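You operate a simulated robot arm through the tools that you are given. There is no shell and no other tool. Be economical: measure what you need, move in short steps, check, and stop when the job is done.

You are at the controls of a simulated robot arm. One attempt, no reset.

Task
Start the air unit and bring the line to 2 bar.
Fine: green drain valve shut, stop released, start pressed; open the red valve once the tank reads 8 bar.

It is judged by the outcome, as a careful person would: the job done as asked, and still so three seconds after it is handed in. It fails if anything else is knocked over, pushed out of place, dropped, spilled or broken.

Robot
A 6-joint arm with a three-finger gripper, fixed in place. Base frame: the origin is at the foot of the arm, x ahead of it, y to its left, z up. Units: cm, rad, N and s.
Its first joint turns from -2.897 to 2.897 rad. Payload 4.89 kg.
The TCP is the grasp point between the finger pads, 3 cm short of the fingertips. In the tool frame z runs along the fingers and y along their closing line. Largest opening 16.4 cm; the body of the gripper starts 12.5 cm behind the TCP.
Orientation is that of the tool frame in the base frame, as [roll, pitch, yaw] about the fixed x, y, z axes, in that order (R = Rz(yaw) Ry(pitch) Rx(roll)). With the fingers straight down and closing along the base's y, the tool's x points along the base's -x, its y along +y and its z along -z.

Tools
- The arm moves only by the tool send_rows. Its argument "rows" is text: rows parted by semicolons, each of 7 numbers parted by spaces: the opening in per cent of the stroke, from 0 (shut) to 100 (fully open), then the shift along the base's x, y, z in cm, then the turn, a rotation vector about the base's x, y, z in rad. In form: grip tx ty tz wx wy wz; .... A call has 1 to 12 rows; each row shifts and turns the commanded pose from where the row before left it. A row lasts 0.2 s, in which the tool goes at most 5 cm and 0.15 rad; a call with a longer step from one row to the next is refused whole, and so is a gripper value outside its range. Where a pose cannot be reached the arm comes as near as it can. A force on the tool above 50 N (or 10 N above the force at the start of the call, whichever is more), or a blocked arm, ends the call early, and 0.2 s more pass. The fingers move at their own pace (about 10.8 cm/s each) and stop on an object; they squeeze with about 25 N. The grip force told is the motor's: it shows also when the fingers shut on nothing. Time passes only in rows, and 0.2 s behind the last, so rows that do not move let the fingers close. It gives the time, the measured TCP pose, the force on the tool (base axes), the opening and the grip force at its end, in the units of the frame above (readings bear some noise), with the torque about the TCP (base axes, N m) and any sound that the robot's microphone picked up.
- Cameras (640 x 400 px; columns grow to the right, rows downward): "scene" is fixed at [4.77, -64.89, 195.83]; the picture's right is [-0.63, -0.78, 0.00], its down [-0.66, 0.53, -0.54] and it looks along [0.42, -0.34, -0.84] (base axes); focal length 341 px, centre (320, 200). "wrist" rides on the gripper at [7.6, -0.2, -15.2] in the tool frame; the picture's right is [0.02, 1.00, 0.00], its down [-0.88, 0.02, -0.47] and it looks along [-0.47, 0.01, 0.88] (tool axes); focal length 247 px, centre (320, 200). There is no depth. A picture from a camera that has moved, and an enlarged one, comes with that camera's place and axes in the base frame and with its lens.
- snapshot(camera): a new picture of that camera. No time passes.
- slide_trunk(by): slides the trunk up (or, below 0, down) by that many cm; the arm rides with it, the base frame stays. It gives what a move gives, with no picture.
- inspect(camera, box): a new picture of the part [left, top, right, bottom] of that camera's present view, enlarged. No time passes.
- hand_in(): hands the job in; it is judged then, once.

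Go step by step. Nothing tells you positions but the pictures and the camera data: compare them with the known pose of the tool, close in by small moves and look again before you grip or let go. The budget is 120 turns and 64 pictures, counting those below and the enlarged ones. Unless the task says otherwise, let go and move clear before handing in, and close with one line.

The tools are called after ">>>" as name(argument=value, ...) on one line, values as JSON. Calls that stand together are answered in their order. send_rows: Moves the arm, as the interface text tells. Its arguments: {"type":"object","properties":{"rows":{"type":"string"}},"required":["rows"]} The other tools are called the same way: slide_trunk (by) slides the trunk up or down; snapshot (camera) takes a picture; inspect (camera, box) takes an enlarged picture of a part of a camera's view; hand_in () hands the job in.

At the start:

```text
clock: 0.0
ee_pos: [30.15, -53.45, 146.02]
ee_rot: [3.14, 0.001, 3.142]
wrist_force: [0.8, 0.0, -0.2]
wrist_torque: [-0.02, 0.01, 0.01]
width: 16.39
gripper_force: 0.1
trunk travel left (down, up): [-32.5, 6.5]
```

scene: 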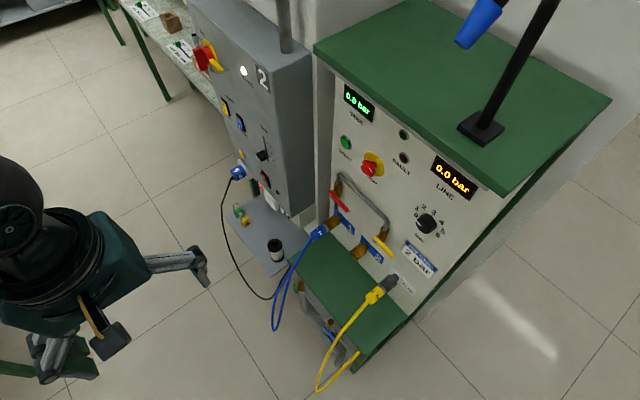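
wrist: 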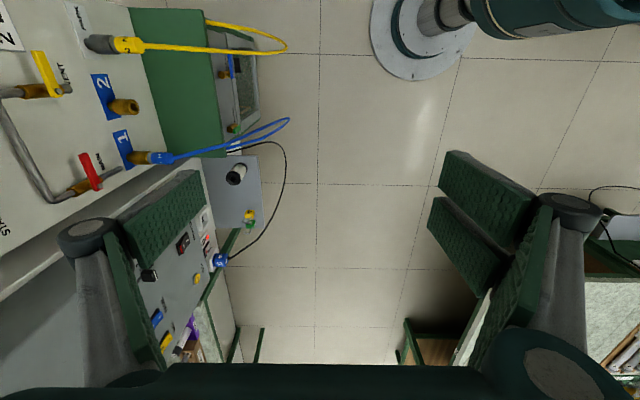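

I see the green-topped air unit with tank and line displays, a start button, a red stop, a knob and coloured valves. I'll look closer before moving.

>>> inspect(camera="scene", box=[310, 70, 510, 195])

>>> inspect(camera="scene", box=[260, 170, 460, 295])

>>> inspect(camera="scene", box=[240, 260, 420, 380])

>>> inspect(camera="wrist", box=[0, 0, 300, 190])

```text
3.20 times, centred on (410, 132) of scene
camera zoom: at [4.77, -64.89, 195.83], right [-0.63, -0.78, 0.0], down [-0.66, 0.53, -0.54], along [0.42, -0.34, -0.84], focal length 1090 px, centre (32, 416)
```

zoom: 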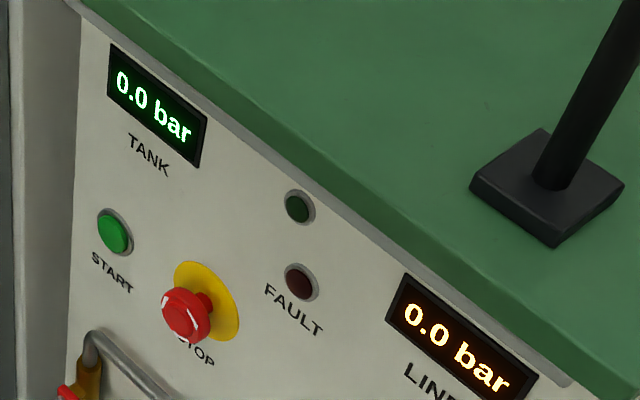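

```text
3.20 times, centred on (360, 232) of scene
camera zoom: at [4.77, -64.89, 195.83], right [-0.63, -0.78, 0.0], down [-0.66, 0.53, -0.54], along [0.42, -0.34, -0.84], focal length 1090 px, centre (192, 96)
```

zoom: 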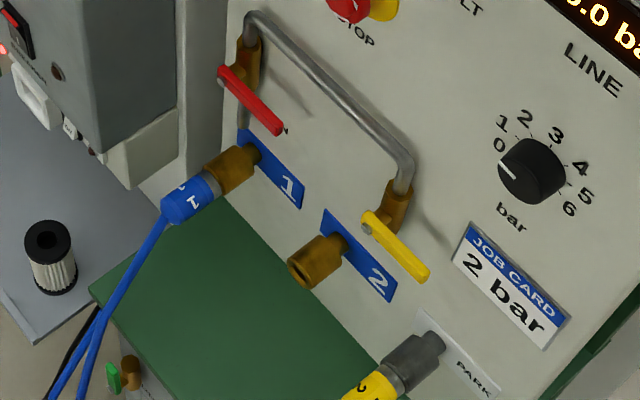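

```text
3.33 times, centred on (330, 320) of scene
camera zoom: at [4.77, -64.89, 195.83], right [-0.63, -0.78, 0.0], down [-0.66, 0.53, -0.54], along [0.42, -0.34, -0.84], focal length 1136 px, centre (287, -200)
```

zoom: 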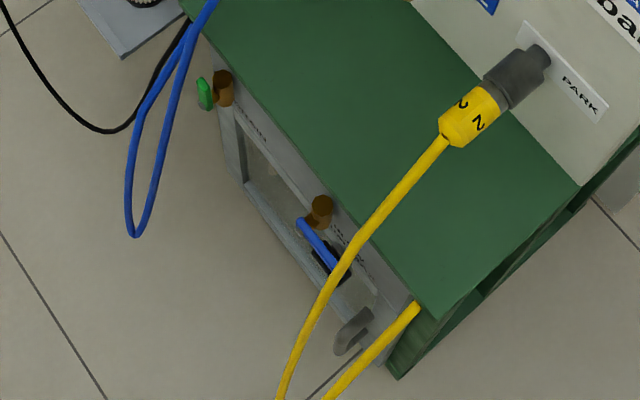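

```text
2.11 times, centred on (150, 95) of wrist
camera zoom: at [22.45, -53.85, 161.17], right [-0.02, 1.0, 0.0], down [0.88, 0.02, 0.47], along [0.47, 0.01, -0.88], focal length 520 px, centre (678, 421)
```

zoom: 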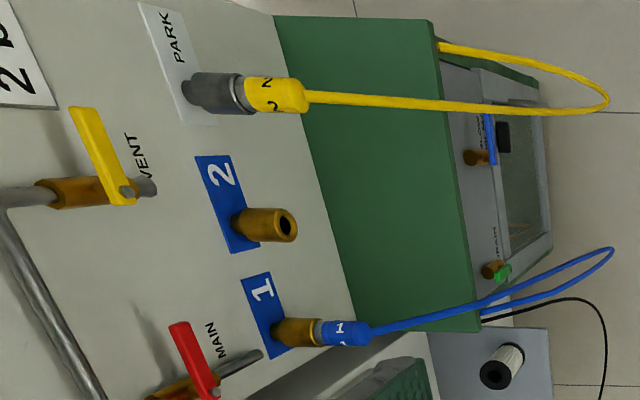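

The panel is a near-vertical plane at about y=-106, facing +y. The red MAIN valve and yellow VENT valve are both crosswise (shut), the knob is at 0 and the job card says 2 bar. I'll turn the tool to face the panel.

>>> send_rows(rows="100 0 0 -1 -0.1428 0 0;100 0 0 -1 -0.1428 0 0;100 0 0 -1 -0.1428 0 0;100 0 0 -1 -0.1428 0 0;100 0 0 -1 -0.1428 0 0;100 0 0 -1 -0.1428 0 0;100 0 0 -1 -0.1428 0 0;100 0 0 -1 -0.1428 0 0;100 0 0 -1 -0.1428 0 0;100 0 0 -1 -0.1428 0 0;100 0 0 -1 -0.1428 0 0")

```text
clock: 1.1
ee_pos: [35.5, -61.0, 143.66]
ee_rot: [-2.568, -0.001, 3.141]
wrist_force: [-1.0, -0.3, -0.9]
wrist_torque: [0.04, -0.05, 0.06]
width: 16.4
gripper_force: 0.1
trunk travel left (down, up): [-32.5, 6.5]
stopped in row 5: the arm was blocked; the commanded pose is now the measured one
```

The arm stopped early with no contact force, probably an awkward arm pose. I'll look.

>>> snapshot(camera="scene")

>>> snapshot(camera="wrist")

```text
57 pictures are left
```

scene: 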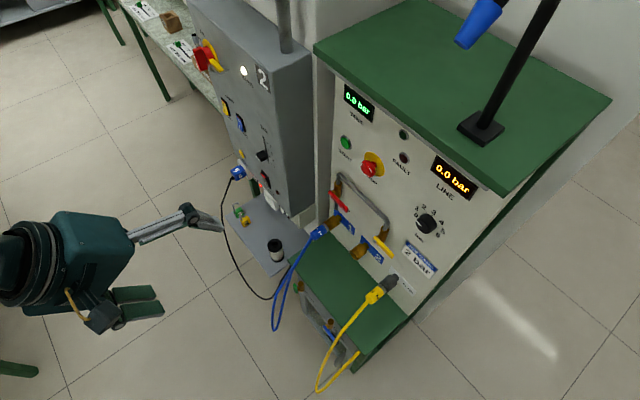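

```text
56 pictures are left
camera wrist: at [27.79, -53.11, 156.55], right [-0.02, 0.84, -0.54], down [0.88, 0.27, 0.39], along [0.47, -0.47, -0.75], focal length 247 px, centre (320, 200)
```

wrist: 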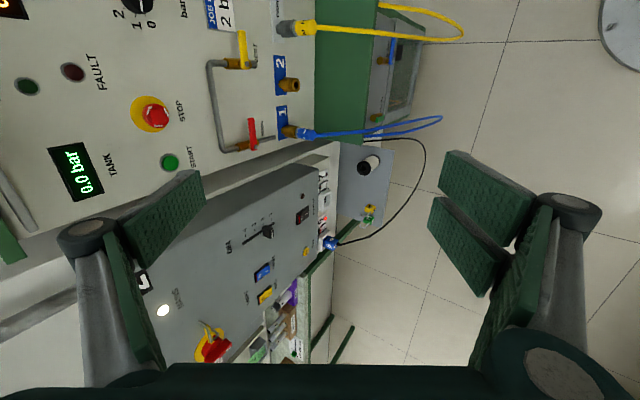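

The tool is clear of everything. I'll move lower and toward the panel first, then continue the turn.

>>> send_rows(rows="100 -1 -1 -4 0 0 0;100 -1 -1 -4 0 0 0;100 -1 -1 -4 0 0 0;100 -1 -1 -4 0 0 0;100 -1 -1 -4 0 0 0;100 0 -1 -2 -0.1 0 0;100 0 -1 0 -0.1 0 0;100 0 -1 0 -0.1 0 0;100 0 -1 0 -0.1 0 0")

```text
clock: 3.0
ee_pos: [30.48, -69.91, 121.65]
ee_rot: [-2.167, 0.0, 3.141]
wrist_force: [0.4, 0.8, 0.6]
wrist_torque: [0.02, -0.02, 0.01]
width: 16.4
gripper_force: 0.1
trunk travel left (down, up): [-32.5, 6.5]
```

Works. I'll finish pitching to horizontal, then begin the spin.

>>> send_rows(rows="100 0 0 0 -0.15 0 0;100 0 0 0 -0.15 0 0;100 0 0 0 -0.15 0 0;100 0 0 0 -0.146 0 0;100 0 0 0 0 0.145 0;100 0 0 0 0 0.145 0;100 0 0 0 0 0.145 0;100 0 0 0 0 0.145 0;100 0 0 0 0 0.145 0;100 0 0 0 0 0.145 0")

```text
clock: 5.2
ee_pos: [31.93, -71.86, 126.35]
ee_rot: [-1.575, -0.872, -3.14]
wrist_force: [0.1, -0.8, -0.1]
wrist_torque: [0.01, -0.01, 0.03]
width: 16.41
gripper_force: 0.1
out of reach, approached as far as the arm can: row 3, 4
trunk travel left (down, up): [-32.5, 6.5]
```

>>> send_rows(rows="100 0 0 0 0 0.14 0;100 0 0 0 0 0.14 0;100 0 0 0 0 0.14 0;100 0 0 0 0 0.14 0;100 0 0 0 0 0.14 0")

>>> snapshot(camera="wrist")

>>> snapshot(camera="scene")

```text
clock: 6.5
ee_pos: [31.89, -72.01, 126.31]
ee_rot: [-0.81, -1.571, 2.379]
wrist_force: [0.5, -0.4, -0.2]
wrist_torque: [-0.02, 0.0, 0.04]
width: 16.44
gripper_force: 0.1
trunk travel left (down, up): [-32.5, 6.5]
```

```text
55 pictures are left
camera wrist: at [32.02, -56.9, 134.02], right [-1.0, 0.0, 0.02], down [-0.02, 0.47, -0.88], along [-0.01, -0.88, -0.47], focal length 247 px, centre (320, 200)
```

wrist: 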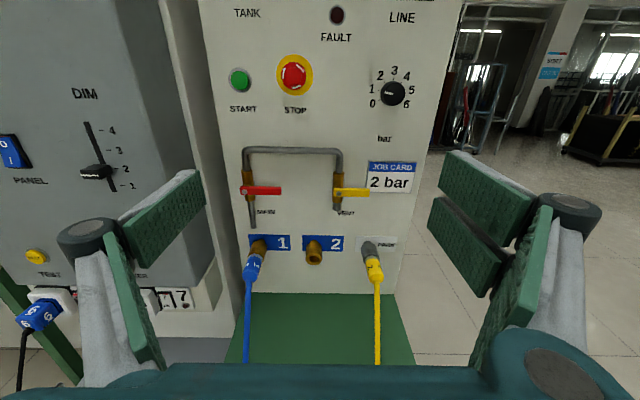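

```text
54 pictures are left
```

scene: 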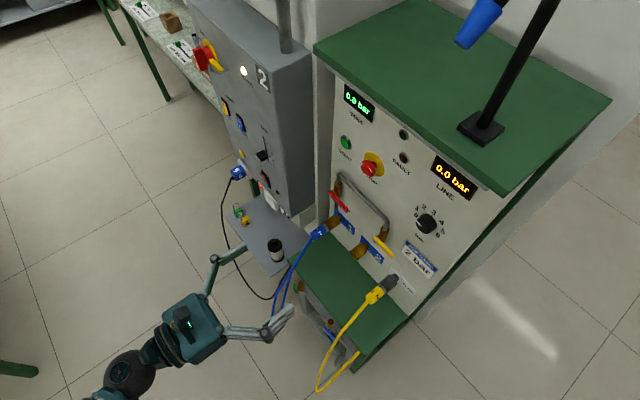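

A clear frontal view now: stop at about (37,-106,132), start at (47,-108,132), knob at (18.5,-106,130), red valve hub at (47,-102,112). I'll approach the stop button with the fingers half open.

>>> send_rows(rows="55 1 -2 1 0 0 0;50 1 -3 1 0 0 0;50 1 -3 1 0 0 0;50 1 -3 1 0 0 0;50 1 -3 1.5 0 0 0;50 0 -3 0 0 0 0")

>>> snapshot(camera="wrist")

```text
clock: 7.8
ee_pos: [36.98, -88.86, 131.86]
ee_rot: [-0.561, -1.569, 2.13]
wrist_force: [0.4, 0.4, 0.7]
wrist_torque: [0.08, 0.02, -0.03]
width: 8.18
gripper_force: 0.0
trunk travel left (down, up): [-32.5, 6.5]
```

```text
53 pictures are left
camera wrist: at [37.15, -73.74, 139.47], right [-1.0, 0.0, 0.02], down [-0.02, 0.47, -0.88], along [-0.01, -0.88, -0.47], focal length 247 px, centre (320, 200)
```

wrist: 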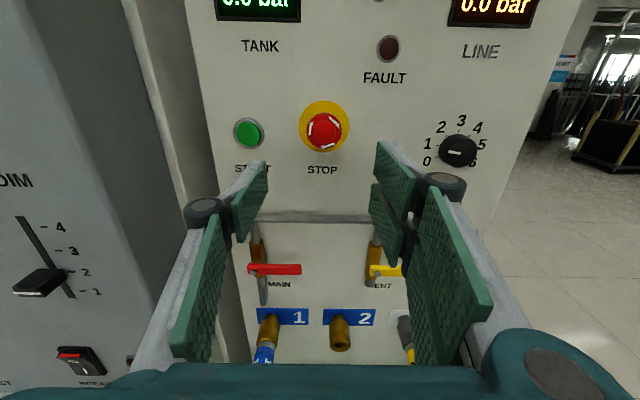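

Stop mushroom refined to (36.65,-105,132.6). I'll close in and look again.

>>> send_rows(rows="50 -0.2 -3 0.4 0 0 0;50 -0.15 -3 0.4 0 0 0;50 0 -3 0 0 0 0;50 0 -2 0 0 0 0;50 0 -1 0 0 0 0")

>>> snapshot(camera="wrist")

>>> inspect(camera="scene", box=[310, 80, 470, 180])

```text
clock: 9.1
ee_pos: [36.72, -100.85, 132.62]
ee_rot: [-1.182, -1.571, 2.751]
wrist_force: [-1.2, 1.0, -0.6]
wrist_torque: [0.0, 0.01, 0.03]
width: 8.18
gripper_force: 0.2
trunk travel left (down, up): [-32.5, 6.5]
```

```text
52 pictures are left
camera wrist: at [36.65, -85.83, 140.2], right [-1.0, 0.0, 0.02], down [-0.02, 0.47, -0.88], along [-0.01, -0.88, -0.47], focal length 247 px, centre (320, 200)
```

wrist: 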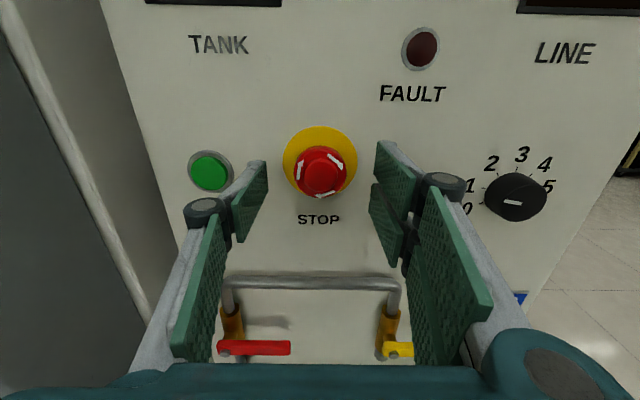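

```text
4.00 times, centred on (390, 130) of scene
camera zoom: at [4.77, -64.89, 195.83], right [-0.63, -0.78, 0.0], down [-0.66, 0.53, -0.54], along [0.42, -0.34, -0.84], focal length 1363 px, centre (40, 480)
```

zoom: 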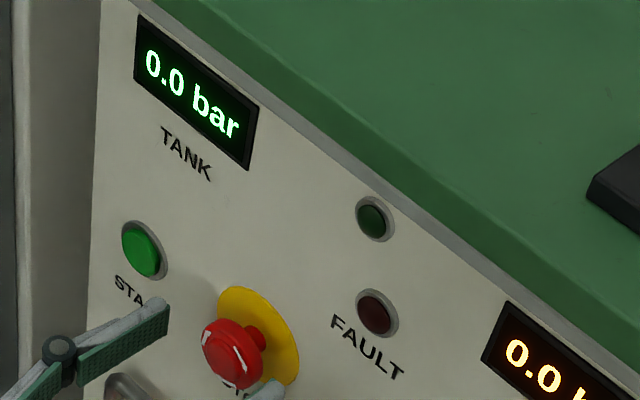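

The mushroom (twist-to-release arrows visible) sits centred between the fingers. I'll advance about 2.7 cm and close gently.

>>> send_rows(rows="50 0 -1 0 0 0 0;50 0 -1 0 0 0 0;50 0 -0.6 0 0 0 0;20 0 0 0 0 0 0;20 0 0 0 0 0 0;20 0 0 0 0 0 0")

>>> snapshot(camera="wrist")

```text
clock: 10.4
ee_pos: [36.58, -103.52, 132.62]
ee_rot: [1.961, -1.57, -0.39]
wrist_force: [4.2, -2.9, 1.1]
wrist_torque: [-0.03, 0.01, 0.06]
width: 4.16
gripper_force: 44.9
trunk travel left (down, up): [-32.5, 6.5]
```

```text
50 pictures are left
camera wrist: at [36.67, -88.43, 140.22], right [-1.0, 0.0, 0.02], down [-0.02, 0.47, -0.88], along [-0.01, -0.88, -0.47], focal length 247 px, centre (320, 200)
```

wrist: 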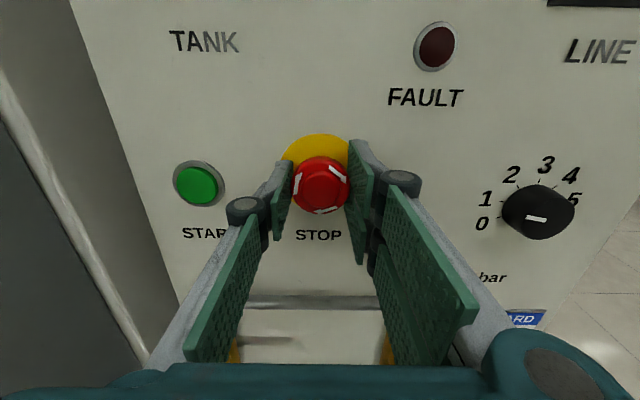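

Gripped at 4.2 cm. Twist clockwise (rotation about -y).

>>> send_rows(rows="15 0 0 0 0 -0.13 0;15 0 0 0 0 -0.13 0;15 0 0 0 0 -0.13 0;15 0 0 0 0 -0.13 0;15 0 0 0 0 -0.13 0;15 0 0 0 0 -0.13 0")

>>> snapshot(camera="wrist")

```text
clock: 11.8
ee_pos: [36.5, -103.34, 132.79]
ee_rot: [-1.57, -0.788, 3.139]
wrist_force: [-13.0, 39.2, -25.0]
wrist_torque: [0.61, 0.34, -0.35]
width: 4.13
gripper_force: 45.3
trunk travel left (down, up): [-32.5, 6.5]
```

```text
49 pictures are left
camera wrist: at [31.1, -88.33, 138.19], right [-0.72, 0.0, -0.69], down [0.61, 0.47, -0.64], along [0.32, -0.88, -0.34], focal length 247 px, centre (320, 200)
```

wrist: 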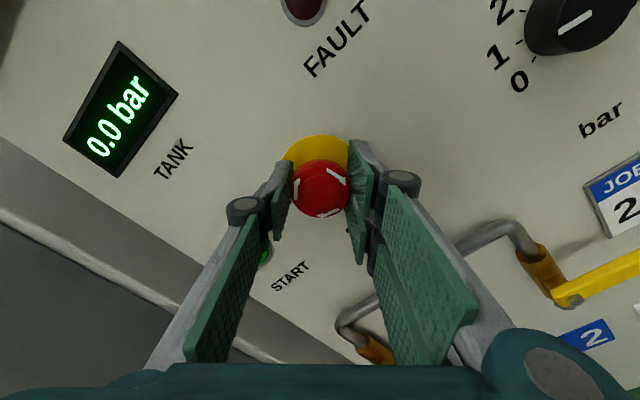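

It turned freely and pushed outward, likely popping out. I'll release and back away straight.

>>> send_rows(rows="45 0 0 0 0 0 0;45 0 0 0 0 0 0;45 0 2 0 0 0 0;45 0 2 0 0 0 0;45 0 0 0 0 0.13 0;45 0 0 0 0 0.13 0;45 0 0 0 0 0.13 0;45 0 0 0 0 0.13 0;45 0 0 0 0 0.13 0;45 0 0 0 0 0.13 0")

>>> inspect(camera="scene", box=[310, 80, 470, 180])

>>> snapshot(camera="wrist")

```text
clock: 14.1
ee_pos: [36.53, -99.43, 132.62]
ee_rot: [1.379, -1.569, 0.19]
wrist_force: [1.3, 0.4, -1.2]
wrist_torque: [-0.02, 0.02, 0.02]
width: 7.36
gripper_force: 0.0
trunk travel left (down, up): [-32.5, 6.5]
```

```text
4.00 times, centred on (390, 130) of scene
camera zoom: at [4.77, -64.89, 195.83], right [-0.63, -0.78, 0.0], down [-0.66, 0.53, -0.54], along [0.42, -0.34, -0.84], focal length 1363 px, centre (40, 480)
```

zoom: 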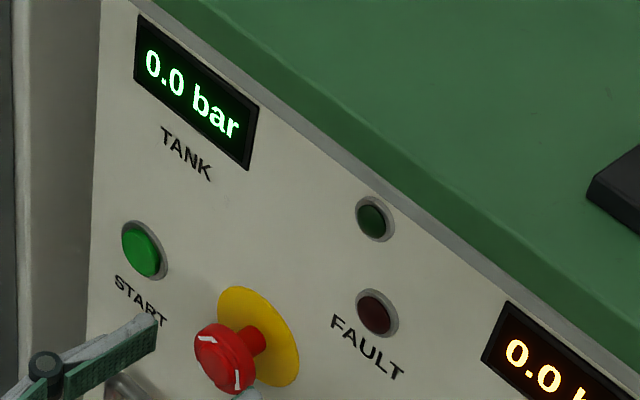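

```text
47 pictures are left
camera wrist: at [36.64, -84.42, 140.2], right [-1.0, 0.0, 0.02], down [-0.02, 0.47, -0.88], along [-0.01, -0.88, -0.47], focal length 247 px, centre (320, 200)
```

wrist: 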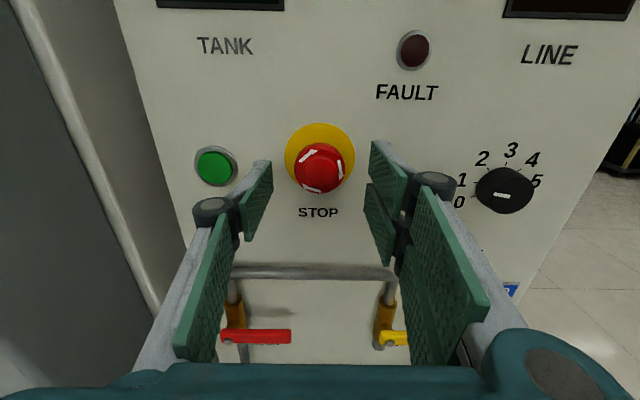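

Stop is popped out. Next, the regulator knob (about (18.5,-106,130), pointer at 0): I'll retract a little, then move across in front of it.

>>> send_rows(rows="50 0 3 0 0 0 0;50 -3 1 0 0 0 0;50 -3 0 -0.5 0 0 0;50 -3 0 -0.5 0 0 0;50 -3 0 -0.5 0 0 0;50 -3 0 -0.5 0 0 0;50 -3 -1 -0.4 0 0 0;50 0 -2 0 0 0 0;50 0 -1 0 0 0 0")

>>> snapshot(camera="wrist")

```text
clock: 16.1
ee_pos: [18.5, -99.73, 130.2]
ee_rot: [1.698, -1.571, -0.128]
wrist_force: [-0.1, 0.2, -0.1]
wrist_torque: [-0.07, 0.0, 0.05]
width: 8.21
gripper_force: 0.1
trunk travel left (down, up): [-32.5, 6.5]
```

```text
46 pictures are left
camera wrist: at [18.66, -84.52, 137.76], right [-1.0, 0.0, 0.02], down [-0.02, 0.47, -0.88], along [-0.01, -0.88, -0.47], focal length 247 px, centre (320, 200)
```

wrist: 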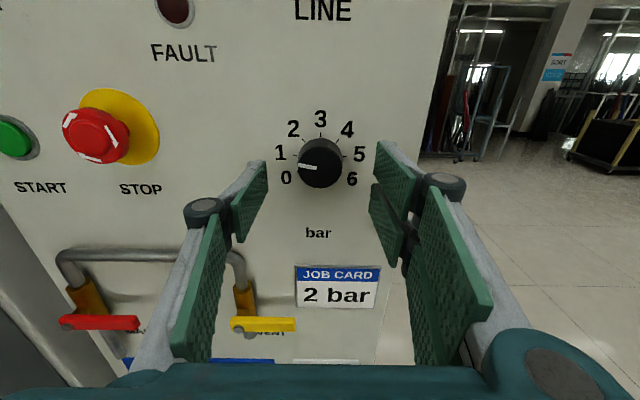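

>>> inspect(camera="wrist", box=[260, 100, 380, 200])

```text
4.00 times, centred on (320, 150) of wrist
camera zoom: at [18.66, -84.52, 137.76], right [-1.0, 0.0, 0.02], down [-0.02, 0.47, -0.88], along [-0.01, -0.88, -0.47], focal length 988 px, centre (320, 400)
```

zoom: 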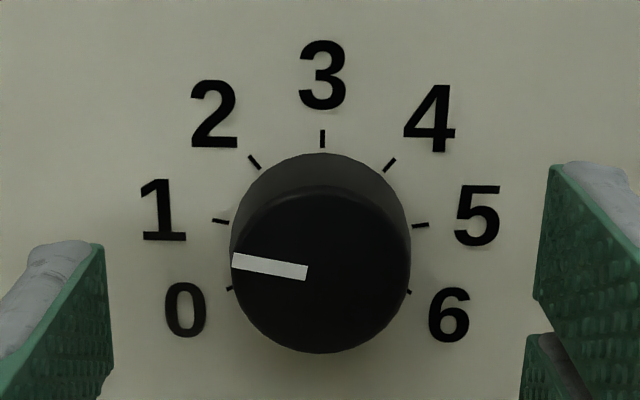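

The pointer is actually on 1, with ticks about 40° apart, so 2 needs about 40° clockwise. I'll advance, grip and turn.

>>> send_rows(rows="50 0 -1.5 0 0 0 0;50 0 -1.5 0 0 0 0;50 0 -1 0 0 0 0;25 0 0 0 0 0 0;20 0 0 0 0 0 0;20 0 0 0 0 0 0")

>>> inspect(camera="wrist", box=[240, 110, 400, 240])

```text
clock: 17.4
ee_pos: [18.6, -103.71, 130.15]
ee_rot: [1.7, -1.57, -0.129]
wrist_force: [-4.0, -7.1, 3.0]
wrist_torque: [-0.16, 0.02, -0.16]
width: 4.0
gripper_force: 45.4
trunk travel left (down, up): [-32.5, 6.5]
```

```text
3.08 times, centred on (320, 175) of wrist
camera zoom: at [18.65, -88.52, 137.82], right [-1.0, 0.0, 0.02], down [-0.02, 0.47, -0.88], along [-0.01, -0.88, -0.47], focal length 760 px, centre (320, 277)
```

zoom: 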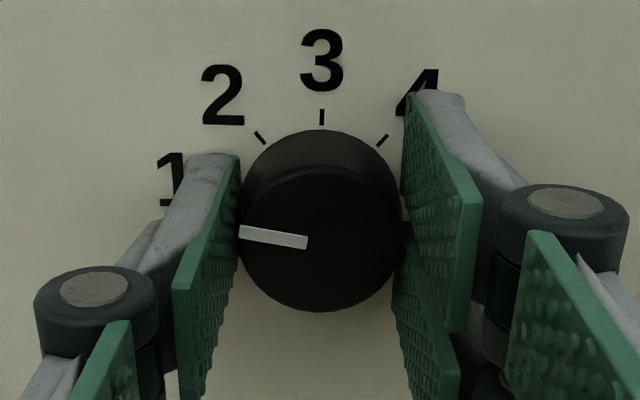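

Gripped at 4.0 cm; turning 40° clockwise.

>>> send_rows(rows="15 0 0 0 0 -0.14 0;15 0 0 0 0 -0.14 0;15 0 0 0 0 -0.14 0;15 0 0 0 0 -0.14 0;15 0 0 0 0 -0.14 0;15 0 0 0 0 0 0")

>>> inspect(camera="wrist", box=[240, 110, 400, 240])

```text
clock: 18.9
ee_pos: [18.42, -103.63, 130.16]
ee_rot: [-1.573, -0.866, 3.141]
wrist_force: [-13.6, -16.8, 4.6]
wrist_torque: [-0.33, 0.0, -0.38]
width: 4.0
gripper_force: 45.5
trunk travel left (down, up): [-32.5, 6.5]
```

```text
3.08 times, centred on (320, 175) of wrist
camera zoom: at [13.56, -88.51, 136.1], right [-0.78, 0.0, -0.63], down [0.56, 0.47, -0.68], along [0.3, -0.88, -0.37], focal length 760 px, centre (320, 277)
```

zoom: 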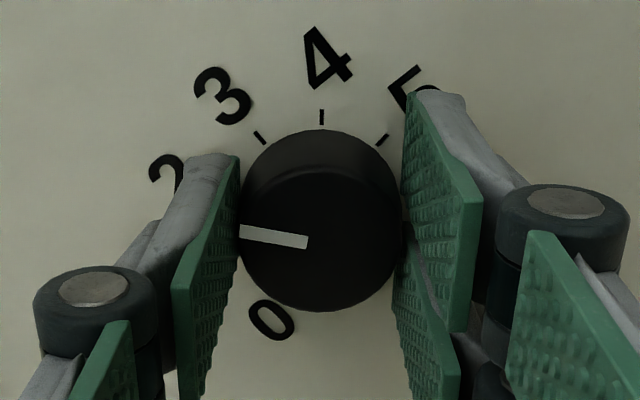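

The pattern shifted by exactly one tick, so the pointer is at 2. Release, back off, and level the tool.

>>> send_rows(rows="45 0 0 0 0 0 0;45 0 0 0 0 0 0;45 0 2 0 0 0 0;45 0 2 0 0 0 0;45 0 3 0 0 0.14 0;45 0 0 0 0 0.14 0;45 0 0 0 0 0.14 0;45 0 0 0 0 0.14 0;45 0 0 0 0 0.14 0")

>>> inspect(camera="wrist", box=[200, 80, 420, 220])

```text
clock: 20.9
ee_pos: [18.54, -96.54, 130.22]
ee_rot: [1.401, -1.57, 0.171]
wrist_force: [0.4, -0.8, 0.3]
wrist_torque: [0.03, -0.01, 0.01]
width: 7.38
gripper_force: 0.1
trunk travel left (down, up): [-32.5, 6.5]
```

```text
2.86 times, centred on (310, 150) of wrist
camera zoom: at [18.65, -81.46, 137.8], right [-1.0, 0.0, 0.02], down [-0.02, 0.47, -0.88], along [-0.01, -0.88, -0.47], focal length 706 px, centre (349, 343)
```

zoom: 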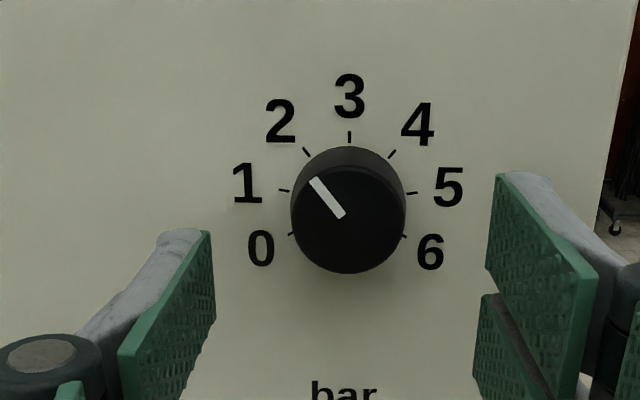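

The knob is at 2. Now the drain: I'll retract and come down in front of the lower cabinet to view the green valve at about (42.6,-84,70).

>>> send_rows(rows="40 0 4.5 0 0 0 0;30 0 4.5 0 0 0 0;30 0 4.5 0 0 0 0;30 1 4 -2 0 0 0;30 2 4 -2 0 0 0;30 2 4 -2 0 0 0;30 2 4 -2 0 0 0;30 2 3 -3 0 0 0;30 2 2 -3 0 0 0;30 2 0 -4 0 0 0")

>>> slide_trunk(by=-20)

>>> snapshot(camera="wrist")

>>> snapshot(camera="scene")

```text
clock: 23.1
ee_pos: [35.31, -67.6, 127.05]
ee_rot: [-2.55, -1.57, -2.165]
wrist_force: [-0.9, 1.7, 0.7]
wrist_torque: [0.11, 0.0, 0.08]
width: 4.91
gripper_force: 0.1
out of reach, approached as far as the arm can: row 5, 6, 7, 8, 9, 10
trunk travel left (down, up): [-32.5, 6.5]
```

```text
clock: 25.2
ee_pos: [35.31, -67.64, 107.05]
ee_rot: [-2.854, -1.569, -1.858]
wrist_force: [0.0, -0.7, 0.2]
wrist_torque: [-0.01, 0.01, -0.03]
width: 4.91
gripper_force: 0.0
trunk travel left (down, up): [-12.5, 26.5]
```

```text
41 pictures are left
camera wrist: at [35.46, -52.66, 114.71], right [-1.0, 0.0, 0.02], down [-0.02, 0.47, -0.88], along [-0.01, -0.88, -0.47], focal length 247 px, centre (320, 200)
```

wrist: 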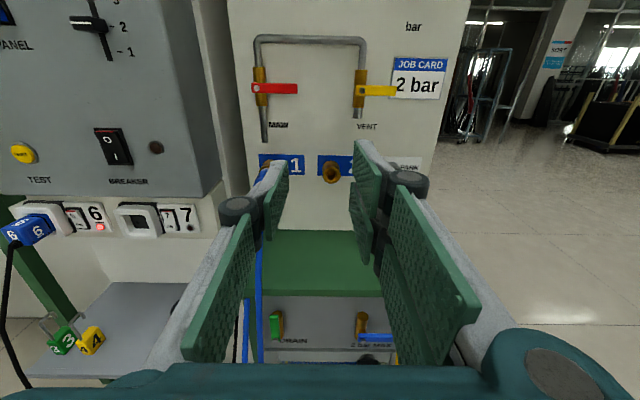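

```text
40 pictures are left
```

scene: 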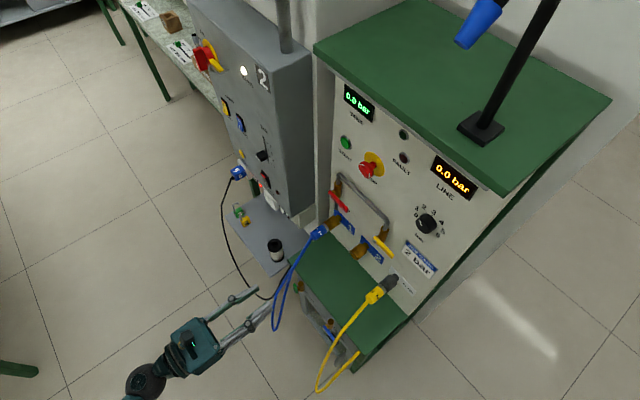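

The green drain handle hangs below its brass body, next to the blue hose (which is on the left). I'll lower the trunk fully and look closer.

>>> slide_trunk(by=-12.5)

>>> inspect(camera="wrist", box=[200, 180, 420, 330])

```text
clock: 26.8
ee_pos: [35.31, -67.69, 94.57]
ee_rot: [-2.856, -1.57, -1.86]
wrist_force: [-0.3, -0.3, 0.3]
wrist_torque: [0.01, -0.01, -0.01]
width: 4.94
gripper_force: 0.1
trunk travel left (down, up): [0.0, 39.0]
```

```text
2.67 times, centred on (310, 255) of wrist
camera zoom: at [35.46, -52.66, 102.21], right [-1.0, 0.0, 0.02], down [-0.02, 0.47, -0.88], along [-0.01, -0.88, -0.47], focal length 659 px, centre (347, 53)
```

zoom: 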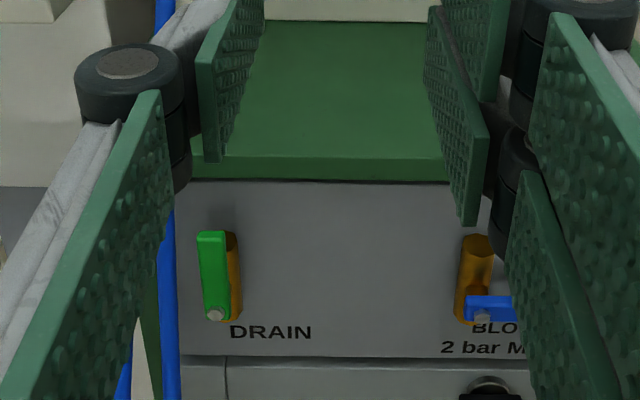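

The drain handle lies along its body (open); the neighbouring blue one is crosswise (shut). I'll lower the tool to look at handle, hose and shelf clearances from the front.

>>> send_rows(rows="20 -0.5 0 -3 0 0 0;10 -0.5 0 -3 0 0 0;0 -1 0 -4 0 0 0;0 -1 0 -4 0 0 0;0 0 0 -4 0 0 0;0 0 0 -3 0 0 0")

>>> snapshot(camera="wrist")

```text
clock: 28.2
ee_pos: [38.35, -74.65, 90.0]
ee_rot: [-2.99, -1.567, -1.727]
wrist_force: [-0.9, 0.3, 0.6]
wrist_torque: [0.06, -0.01, 0.11]
width: 0.02
gripper_force: 24.6
out of reach, approached as far as the arm can: row 1, 2, 3, 4, 5, 6
trunk travel left (down, up): [0.0, 39.0]
```

```text
38 pictures are left
camera wrist: at [38.5, -59.51, 97.69], right [-1.0, 0.0, 0.02], down [-0.02, 0.48, -0.88], along [-0.01, -0.88, -0.48], focal length 247 px, centre (320, 200)
```

wrist: 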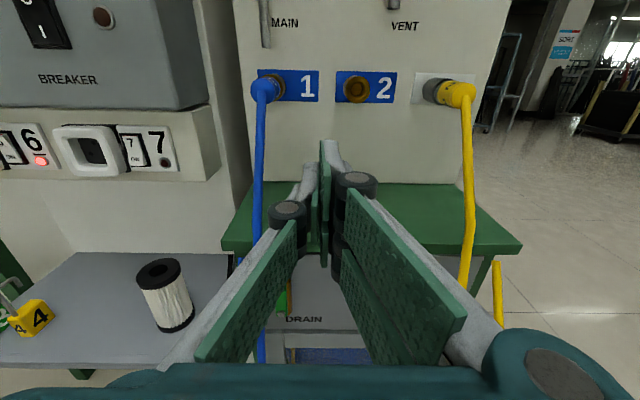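

Low horizontal poses are at the arm's inner limit, and the blue hose runs close to the left of the drain handle. I'll pitch the tool down about 40° and yaw it so the fingers come from the right, clear of the hose.

>>> send_rows(rows="0 -1 0.5 0 0.14 0 0;0 -1 0.5 0 0.14 0 0;0 -1 0.5 0 0.14 0 0;0 -1 0.5 0 0.14 0 0;0 -1 0 0 0.14 0 0;0 0 0 0 0 0 0.14;0 0 0 0 0 0 0.14;0 0 0 0 0 0 0.14;0 0 0 0 0 0 0.14;0 0 0 0 0 0 0.14")

>>> snapshot(camera="wrist")

```text
clock: 30.4
ee_pos: [33.44, -72.56, 89.96]
ee_rot: [3.136, -0.868, -1.227]
wrist_force: [0.0, 0.4, 0.0]
wrist_torque: [0.01, -0.01, 0.0]
width: 0.0
gripper_force: 24.6
out of reach, approached as far as the arm can: row 8, 9, 10
trunk travel left (down, up): [0.0, 39.0]
```

```text
37 pictures are left
camera wrist: at [31.35, -66.32, 105.59], right [-0.94, -0.34, 0.02], down [-0.33, 0.87, -0.37], along [0.11, -0.35, -0.93], focal length 247 px, centre (320, 200)
```

wrist: 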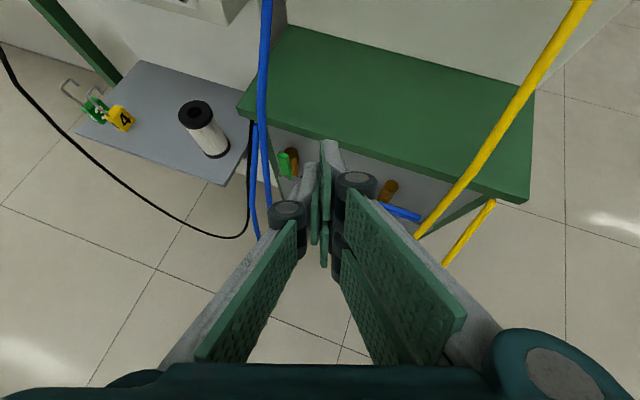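

Handle tip confirmed at about (43.3,-84,72.5), hose at about (44.7,-80,73.6). I'll move closer and yaw further so the closed fingers can slip in left of the handle while staying right of the hose.

>>> send_rows(rows="0 1 -1 -2 0 0 0;0 1 -1 -2 0 0 0;0 0.5 -1 -2 0 0 0.1;0 0.5 -1 -1.5 0 0 0.1;0 0.5 -1 -1 0 0 0.1;0 0 0 0 0 0 0.1;0 0 0 0 0 0 0")

>>> snapshot(camera="wrist")

```text
clock: 32.0
ee_pos: [40.61, -73.79, 83.73]
ee_rot: [3.11, -0.875, -1.131]
wrist_force: [0.3, -1.2, -0.2]
wrist_torque: [-0.04, 0.0, -0.01]
width: 0.0
gripper_force: 25.3
out of reach, approached as far as the arm can: row 3, 4, 5, 6
trunk travel left (down, up): [0.0, 39.0]
```

```text
36 pictures are left
camera wrist: at [38.26, -67.51, 99.26], right [-0.91, -0.42, 0.04], down [-0.4, 0.84, -0.37], along [0.12, -0.35, -0.93], focal length 247 px, centre (320, 200)
```

wrist: 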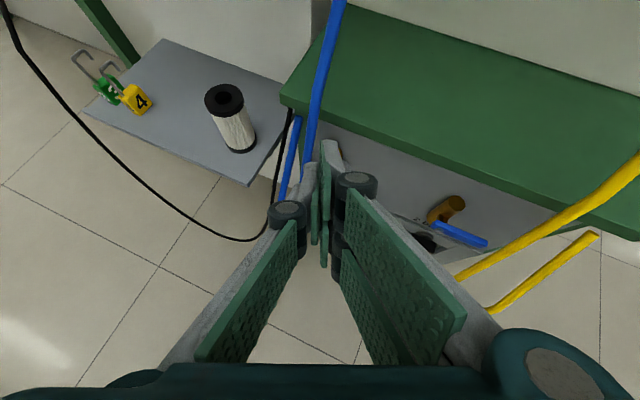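

>>> send_rows(rows="0 -0.5 -1.5 -1.5 0 0 0;0 -0.5 -1.5 -1.5 0 0 0;0 -0.5 -1 -2 0 0 0.08;0 0 0 0 0 0 0.08;0 0 0 0 0 0 0.08")

>>> snapshot(camera="wrist")

>>> snapshot(camera="scene")

```text
clock: 33.2
ee_pos: [43.32, -75.53, 78.7]
ee_rot: [3.09, -0.883, -1.094]
wrist_force: [-0.2, -0.7, 0.6]
wrist_torque: [0.01, 0.0, 0.07]
width: 0.02
gripper_force: 25.2
out of reach, approached as far as the arm can: row 2, 3, 4, 5
trunk travel left (down, up): [0.0, 39.0]
```

```text
35 pictures are left
camera wrist: at [40.96, -69.1, 94.23], right [-0.9, -0.43, 0.05], down [-0.42, 0.82, -0.38], along [0.12, -0.36, -0.92], focal length 247 px, centre (320, 200)
```

wrist: 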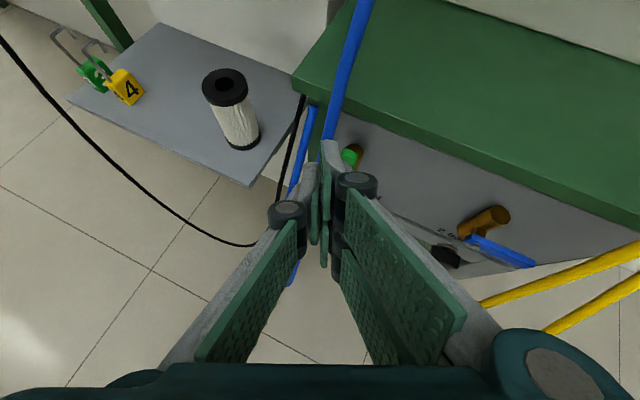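

```text
34 pictures are left
```

scene: 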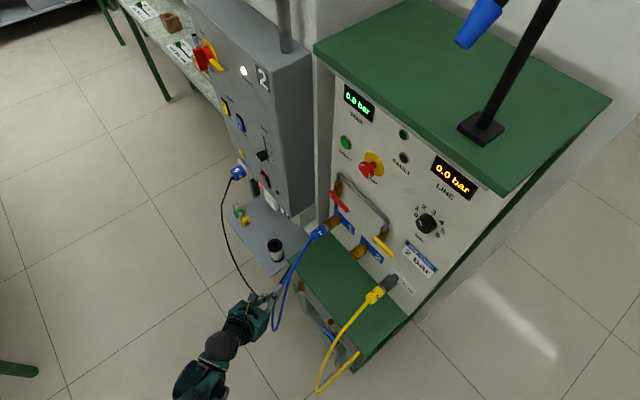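

The arm is at its inner reach limit at this trunk height and drifts left. I'll raise the trunk so the shoulder is higher, then come down again.

>>> slide_trunk(by=25)

>>> send_rows(rows="0 -1 0.5 -3 0 0 0;0 -1 0.5 -3 0 0 0;0 -1 0 -3 0 0 0;0 -1 0 -3 0 0 0;0 -1 0 -3 0 0 0")

```text
clock: 35.7
ee_pos: [43.33, -75.61, 103.65]
ee_rot: [3.092, -0.882, -1.095]
wrist_force: [-0.2, -0.1, 0.0]
wrist_torque: [-0.02, 0.0, 0.01]
width: 0.0
gripper_force: 25.4
trunk travel left (down, up): [-25.0, 14.0]
```

```text
clock: 36.9
ee_pos: [42.17, -75.74, 92.05]
ee_rot: [3.087, -0.882, -1.105]
wrist_force: [-0.7, 1.1, -0.3]
wrist_torque: [-0.01, 0.0, 0.04]
width: 0.01
gripper_force: 25.1
out of reach, approached as far as the arm can: row 3, 4, 5
trunk travel left (down, up): [-25.0, 14.0]
```

The limit is about 87 cm radius for this tilt, so I'll go toward the target with larger -y instead, staying right of the hose.

>>> send_rows(rows="0 -1 -1.5 -1 0 0 0;0 -1 -1.5 -3 0 0 0;0 0 -0.3 -3 0 0 0;0 0 0 -3 0 0 0;0 0 0 -2 0 0 0.1;0 0 0 0 0 0 0.1;0 0 0 0 0 0 0.1")

>>> snapshot(camera="wrist")

```text
clock: 38.5
ee_pos: [45.39, -80.88, 85.39]
ee_rot: [3.086, -0.878, -1.103]
wrist_force: [0.8, -0.1, -0.5]
wrist_torque: [-0.01, 0.01, 0.02]
width: 0.02
gripper_force: 25.4
out of reach, approached as far as the arm can: row 1, 2, 3, 4, 5, 6, 7
trunk travel left (down, up): [-25.0, 14.0]
```

```text
33 pictures are left
camera wrist: at [43.15, -74.43, 101.17], right [-0.9, -0.43, 0.05], down [-0.41, 0.83, -0.38], along [0.12, -0.36, -0.92], focal length 247 px, centre (320, 200)
```

wrist: 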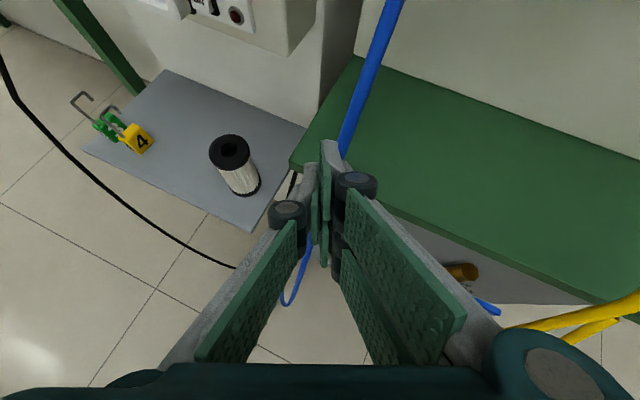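

Raising made low poses worse; the lowest trunk is best here. I'll go up and to the right, clear of the hose, then slide the trunk down again.

>>> send_rows(rows="0 0 1 4 0 0 0;0 -1 0.5 4 0 0 0;0 -2 0 4 0 0 0;0 -2 0 4 0 0 0;0 -2 0 3 0 0 0;0 0 0 0 0 0 0")

```text
clock: 39.9
ee_pos: [41.5, -77.81, 104.62]
ee_rot: [3.079, -0.883, -1.119]
wrist_force: [-0.3, -0.4, 0.2]
wrist_torque: [0.0, -0.05, 0.05]
width: 0.0
gripper_force: 24.7
out of reach, approached as far as the arm can: row 3, 4, 5
trunk travel left (down, up): [-25.0, 14.0]
```

The wrist can't yaw past the radial direction, so I'll keep the present yaw (about 26°) and use one finger to the left of the handle. Trunk down, fingers slightly open.

>>> send_rows(rows="15 -0.8 0 0 0 0 0;15 0 0 0 0 0 0")

>>> slide_trunk(by=-25)

>>> snapshot(camera="wrist")

```text
clock: 40.5
ee_pos: [41.54, -77.82, 104.43]
ee_rot: [3.081, -0.884, -1.118]
wrist_force: [0.8, -0.4, 0.1]
wrist_torque: [0.02, 0.02, -0.02]
width: 2.44
gripper_force: 0.0
out of reach, approached as far as the arm can: row 1
trunk travel left (down, up): [-25.0, 14.0]
```

```text
clock: 43.1
ee_pos: [41.4, -77.8, 79.59]
ee_rot: [3.08, -0.884, -1.118]
wrist_force: [0.2, 0.2, -0.7]
wrist_torque: [-0.01, 0.01, -0.01]
width: 2.48
gripper_force: 0.1
trunk travel left (down, up): [0.0, 39.0]
```

```text
32 pictures are left
camera wrist: at [39.33, -71.3, 95.1], right [-0.91, -0.41, 0.06], down [-0.4, 0.84, -0.38], along [0.11, -0.37, -0.92], focal length 247 px, centre (320, 200)
```

wrist: 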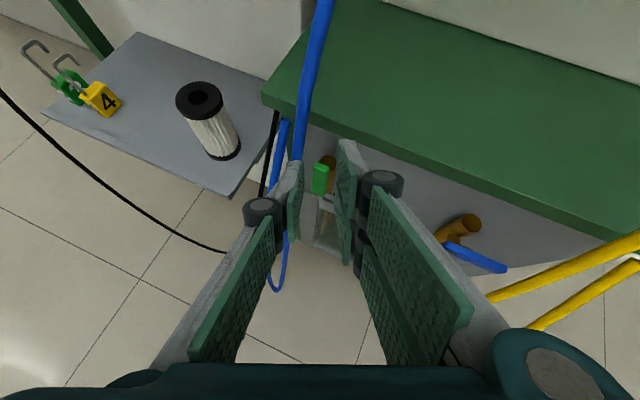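

>>> inspect(camera="wrist", box=[260, 110, 400, 210])

>>> inspect(camera="scene", box=[250, 270, 370, 345])

```text
4.00 times, centred on (330, 160) of wrist
camera zoom: at [39.33, -71.3, 95.1], right [-0.91, -0.41, 0.06], down [-0.4, 0.84, -0.38], along [0.11, -0.37, -0.92], focal length 988 px, centre (280, 360)
```

zoom: 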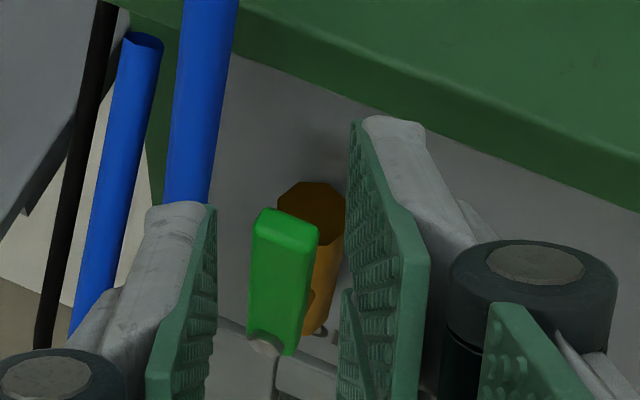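

```text
5.33 times, centred on (310, 308) of scene
camera zoom: at [4.77, -64.89, 195.83], right [-0.63, -0.78, 0.0], down [-0.66, 0.53, -0.54], along [0.42, -0.34, -0.84], focal length 1817 px, centre (373, -373)
```

zoom: 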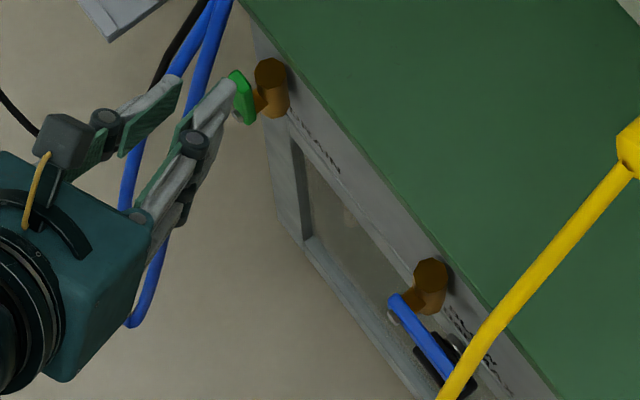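

The hose passes over the handle, so a steep approach would touch it; a flatter approach from under it, yawed from the right, looks better. I'll shift right, flatten the tool and lower.

>>> send_rows(rows="15 -1 -0.5 0 0 0 -0.06;15 -1 -0.5 0 0 0 -0.05;15 -1 -0.5 0 0 0 0;15 -1 -0.5 -1 -0.1 -0.04 0;15 0 0 -1 -0.1 -0.04 0;15 0 0 -1 -0.1 -0.04 0;15 0 0 -1 -0.1 -0.04 0")

```text
clock: 44.7
ee_pos: [38.81, -82.45, 79.1]
ee_rot: [3.141, -1.313, -1.285]
wrist_force: [-0.1, 1.0, -0.1]
wrist_torque: [0.1, 0.03, 0.03]
width: 2.48
gripper_force: 0.1
out of reach, approached as far as the arm can: row 6, 7
trunk travel left (down, up): [0.0, 39.0]
```

>>> send_rows(rows="15 -0.5 0.5 0 0.12 0.04 0;15 -0.3 0.5 -1 0.12 0.04 0.04;15 0 0.5 -2 0 0 0.04;15 0 0.5 -2 0 0 0;15 0 0.4 -1.6 0 0 0;15 0 0 0 0 0 0")

>>> snapshot(camera="wrist")

```text
clock: 46.1
ee_pos: [37.95, -80.03, 72.52]
ee_rot: [3.129, -1.06, -1.193]
wrist_force: [0.2, 0.6, 0.1]
wrist_torque: [0.01, 0.01, 0.01]
width: 2.49
gripper_force: 0.0
trunk travel left (down, up): [0.0, 39.0]
```

```text
29 pictures are left
camera wrist: at [34.7, -71.21, 86.55], right [-0.93, -0.37, 0.02], down [-0.32, 0.78, -0.54], along [0.18, -0.51, -0.84], focal length 247 px, centre (320, 200)
```

wrist: 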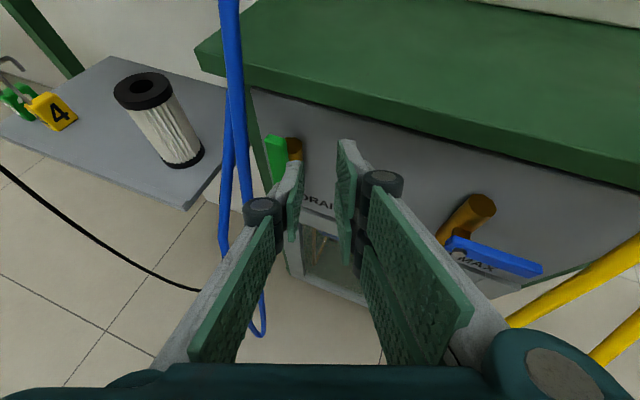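

Reachable and a good view. The hose right edge is at about (45,-81.5,70.7), leaving a slim slot. I'll shift left to straddle the handle and check.

>>> send_rows(rows="15 1.2 0.1 0 0 0 0;15 1.2 0.1 0 0 0 0;15 1.1 0 0 0 0 0;15 0 0 0 0 0 0")

>>> inspect(camera="wrist", box=[240, 110, 400, 230])

```text
clock: 47.1
ee_pos: [41.5, -79.88, 72.39]
ee_rot: [3.13, -1.058, -1.191]
wrist_force: [0.8, -0.9, 0.2]
wrist_torque: [0.02, -0.03, 0.02]
width: 2.45
gripper_force: 0.0
trunk travel left (down, up): [0.0, 39.0]
```

```text
3.33 times, centred on (320, 170) of wrist
camera zoom: at [38.18, -71.03, 86.53], right [-0.93, -0.37, 0.02], down [-0.32, 0.78, -0.54], along [0.18, -0.51, -0.84], focal length 823 px, centre (320, 300)
```

zoom: 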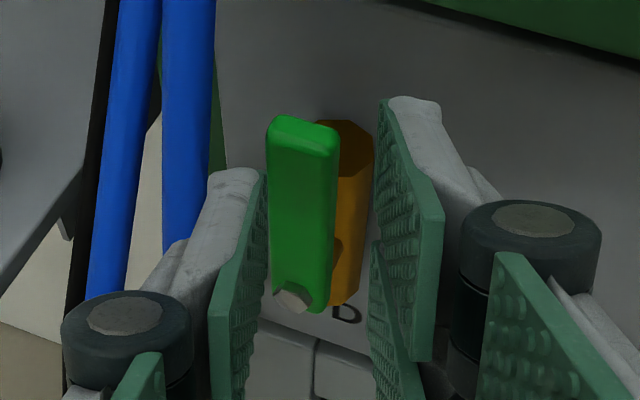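

The handle is nicely between the fingers with the hose outside. Nudge left slightly and advance along the finger direction.

>>> send_rows(rows="15 0.2 0.08 0 0 0 0;15 0.32 -0.81 -0.49 0 0 0;15 0.32 -0.81 -0.49 0 0 0;15 0.2 -0.5 -0.3 0 0 0;15 0 0 0 0 0 0")

>>> inspect(camera="wrist", box=[240, 110, 400, 230])

```text
clock: 48.3
ee_pos: [42.5, -81.96, 71.18]
ee_rot: [3.13, -1.061, -1.192]
wrist_force: [1.1, -0.1, 0.8]
wrist_torque: [0.02, 0.01, -0.01]
width: 2.47
gripper_force: 0.0
trunk travel left (down, up): [0.0, 39.0]
```

```text
3.33 times, centred on (320, 170) of wrist
camera zoom: at [39.25, -73.09, 85.27], right [-0.93, -0.37, 0.02], down [-0.32, 0.78, -0.54], along [0.18, -0.51, -0.84], focal length 823 px, centre (320, 300)
```

zoom: 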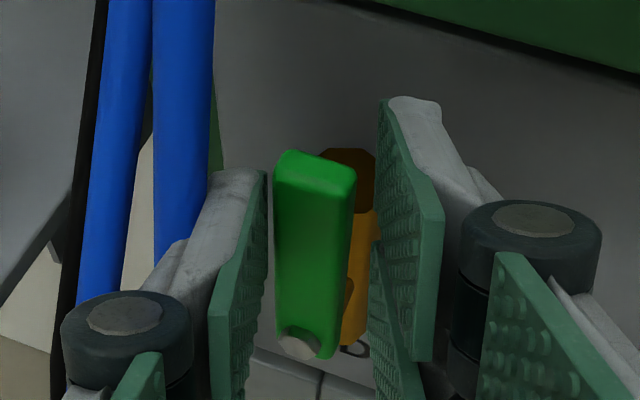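

Straddled. I'll advance another 0.4 cm and push the handle to the right with the left finger.

>>> send_rows(rows="15 0.13 -0.32 -0.2 0 0 0;15 -0.7 0 0 0 0 0;15 -0.7 0 0 0 0 0;15 -0.7 0 -0.1 0 0 0;15 -0.6 0 -0.2 0 0 0")

>>> inspect(camera="wrist", box=[240, 110, 400, 230])

```text
clock: 49.5
ee_pos: [40.58, -81.95, 70.86]
ee_rot: [3.136, -1.064, -1.195]
wrist_force: [8.4, 12.3, 11.2]
wrist_torque: [0.22, -0.75, 0.47]
width: 2.95
gripper_force: 45.0
trunk travel left (down, up): [0.0, 39.0]
stopped in row 5: the force on the tool passed its limit at 52 N (the readings are from after the stop); the commanded pose is now the measured one
```

```text
3.33 times, centred on (320, 170) of wrist
camera zoom: at [37.2, -73.15, 84.93], right [-0.93, -0.37, 0.02], down [-0.32, 0.78, -0.54], along [0.18, -0.51, -0.84], focal length 823 px, centre (320, 300)
```

zoom: 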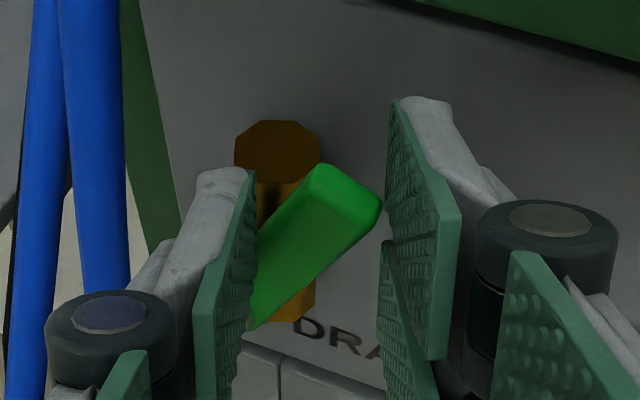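

The handle has turned about 40°. It's now wedged between the fingers, so I'll open slightly, retract, close, and come back on its upper-left side to finish.

>>> send_rows(rows="26 0 0 0 0 0 0;26 -0.5 1.2 0.75 0 0 0;20 -0.5 1.2 0.75 0 0 0;0 0 0.5 0.7 0 0 0;0 0.8 0 0.7 0 0 0;0 0.8 0 0 0 0 0;0 0 0 0 0 0 0")

>>> inspect(camera="wrist", box=[240, 110, 400, 230])

```text
clock: 51.1
ee_pos: [41.13, -79.19, 73.68]
ee_rot: [3.137, -1.059, -1.195]
wrist_force: [0.6, 0.1, -0.1]
wrist_torque: [-0.02, 0.0, -0.02]
width: 0.03
gripper_force: 25.2
trunk travel left (down, up): [0.0, 39.0]
```

```text
3.33 times, centred on (320, 170) of wrist
camera zoom: at [37.73, -70.3, 87.75], right [-0.93, -0.37, 0.02], down [-0.32, 0.78, -0.54], along [0.18, -0.51, -0.84], focal length 823 px, centre (320, 300)
```

zoom: 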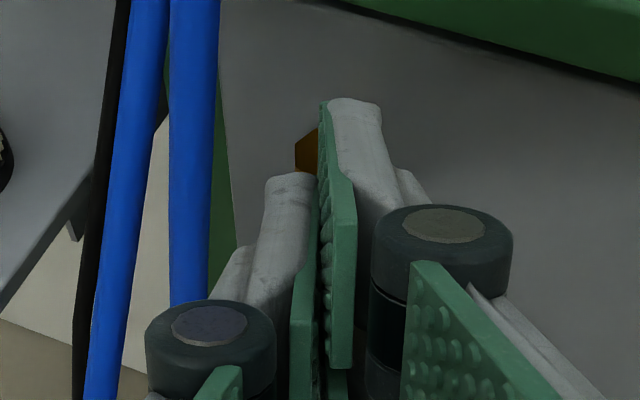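

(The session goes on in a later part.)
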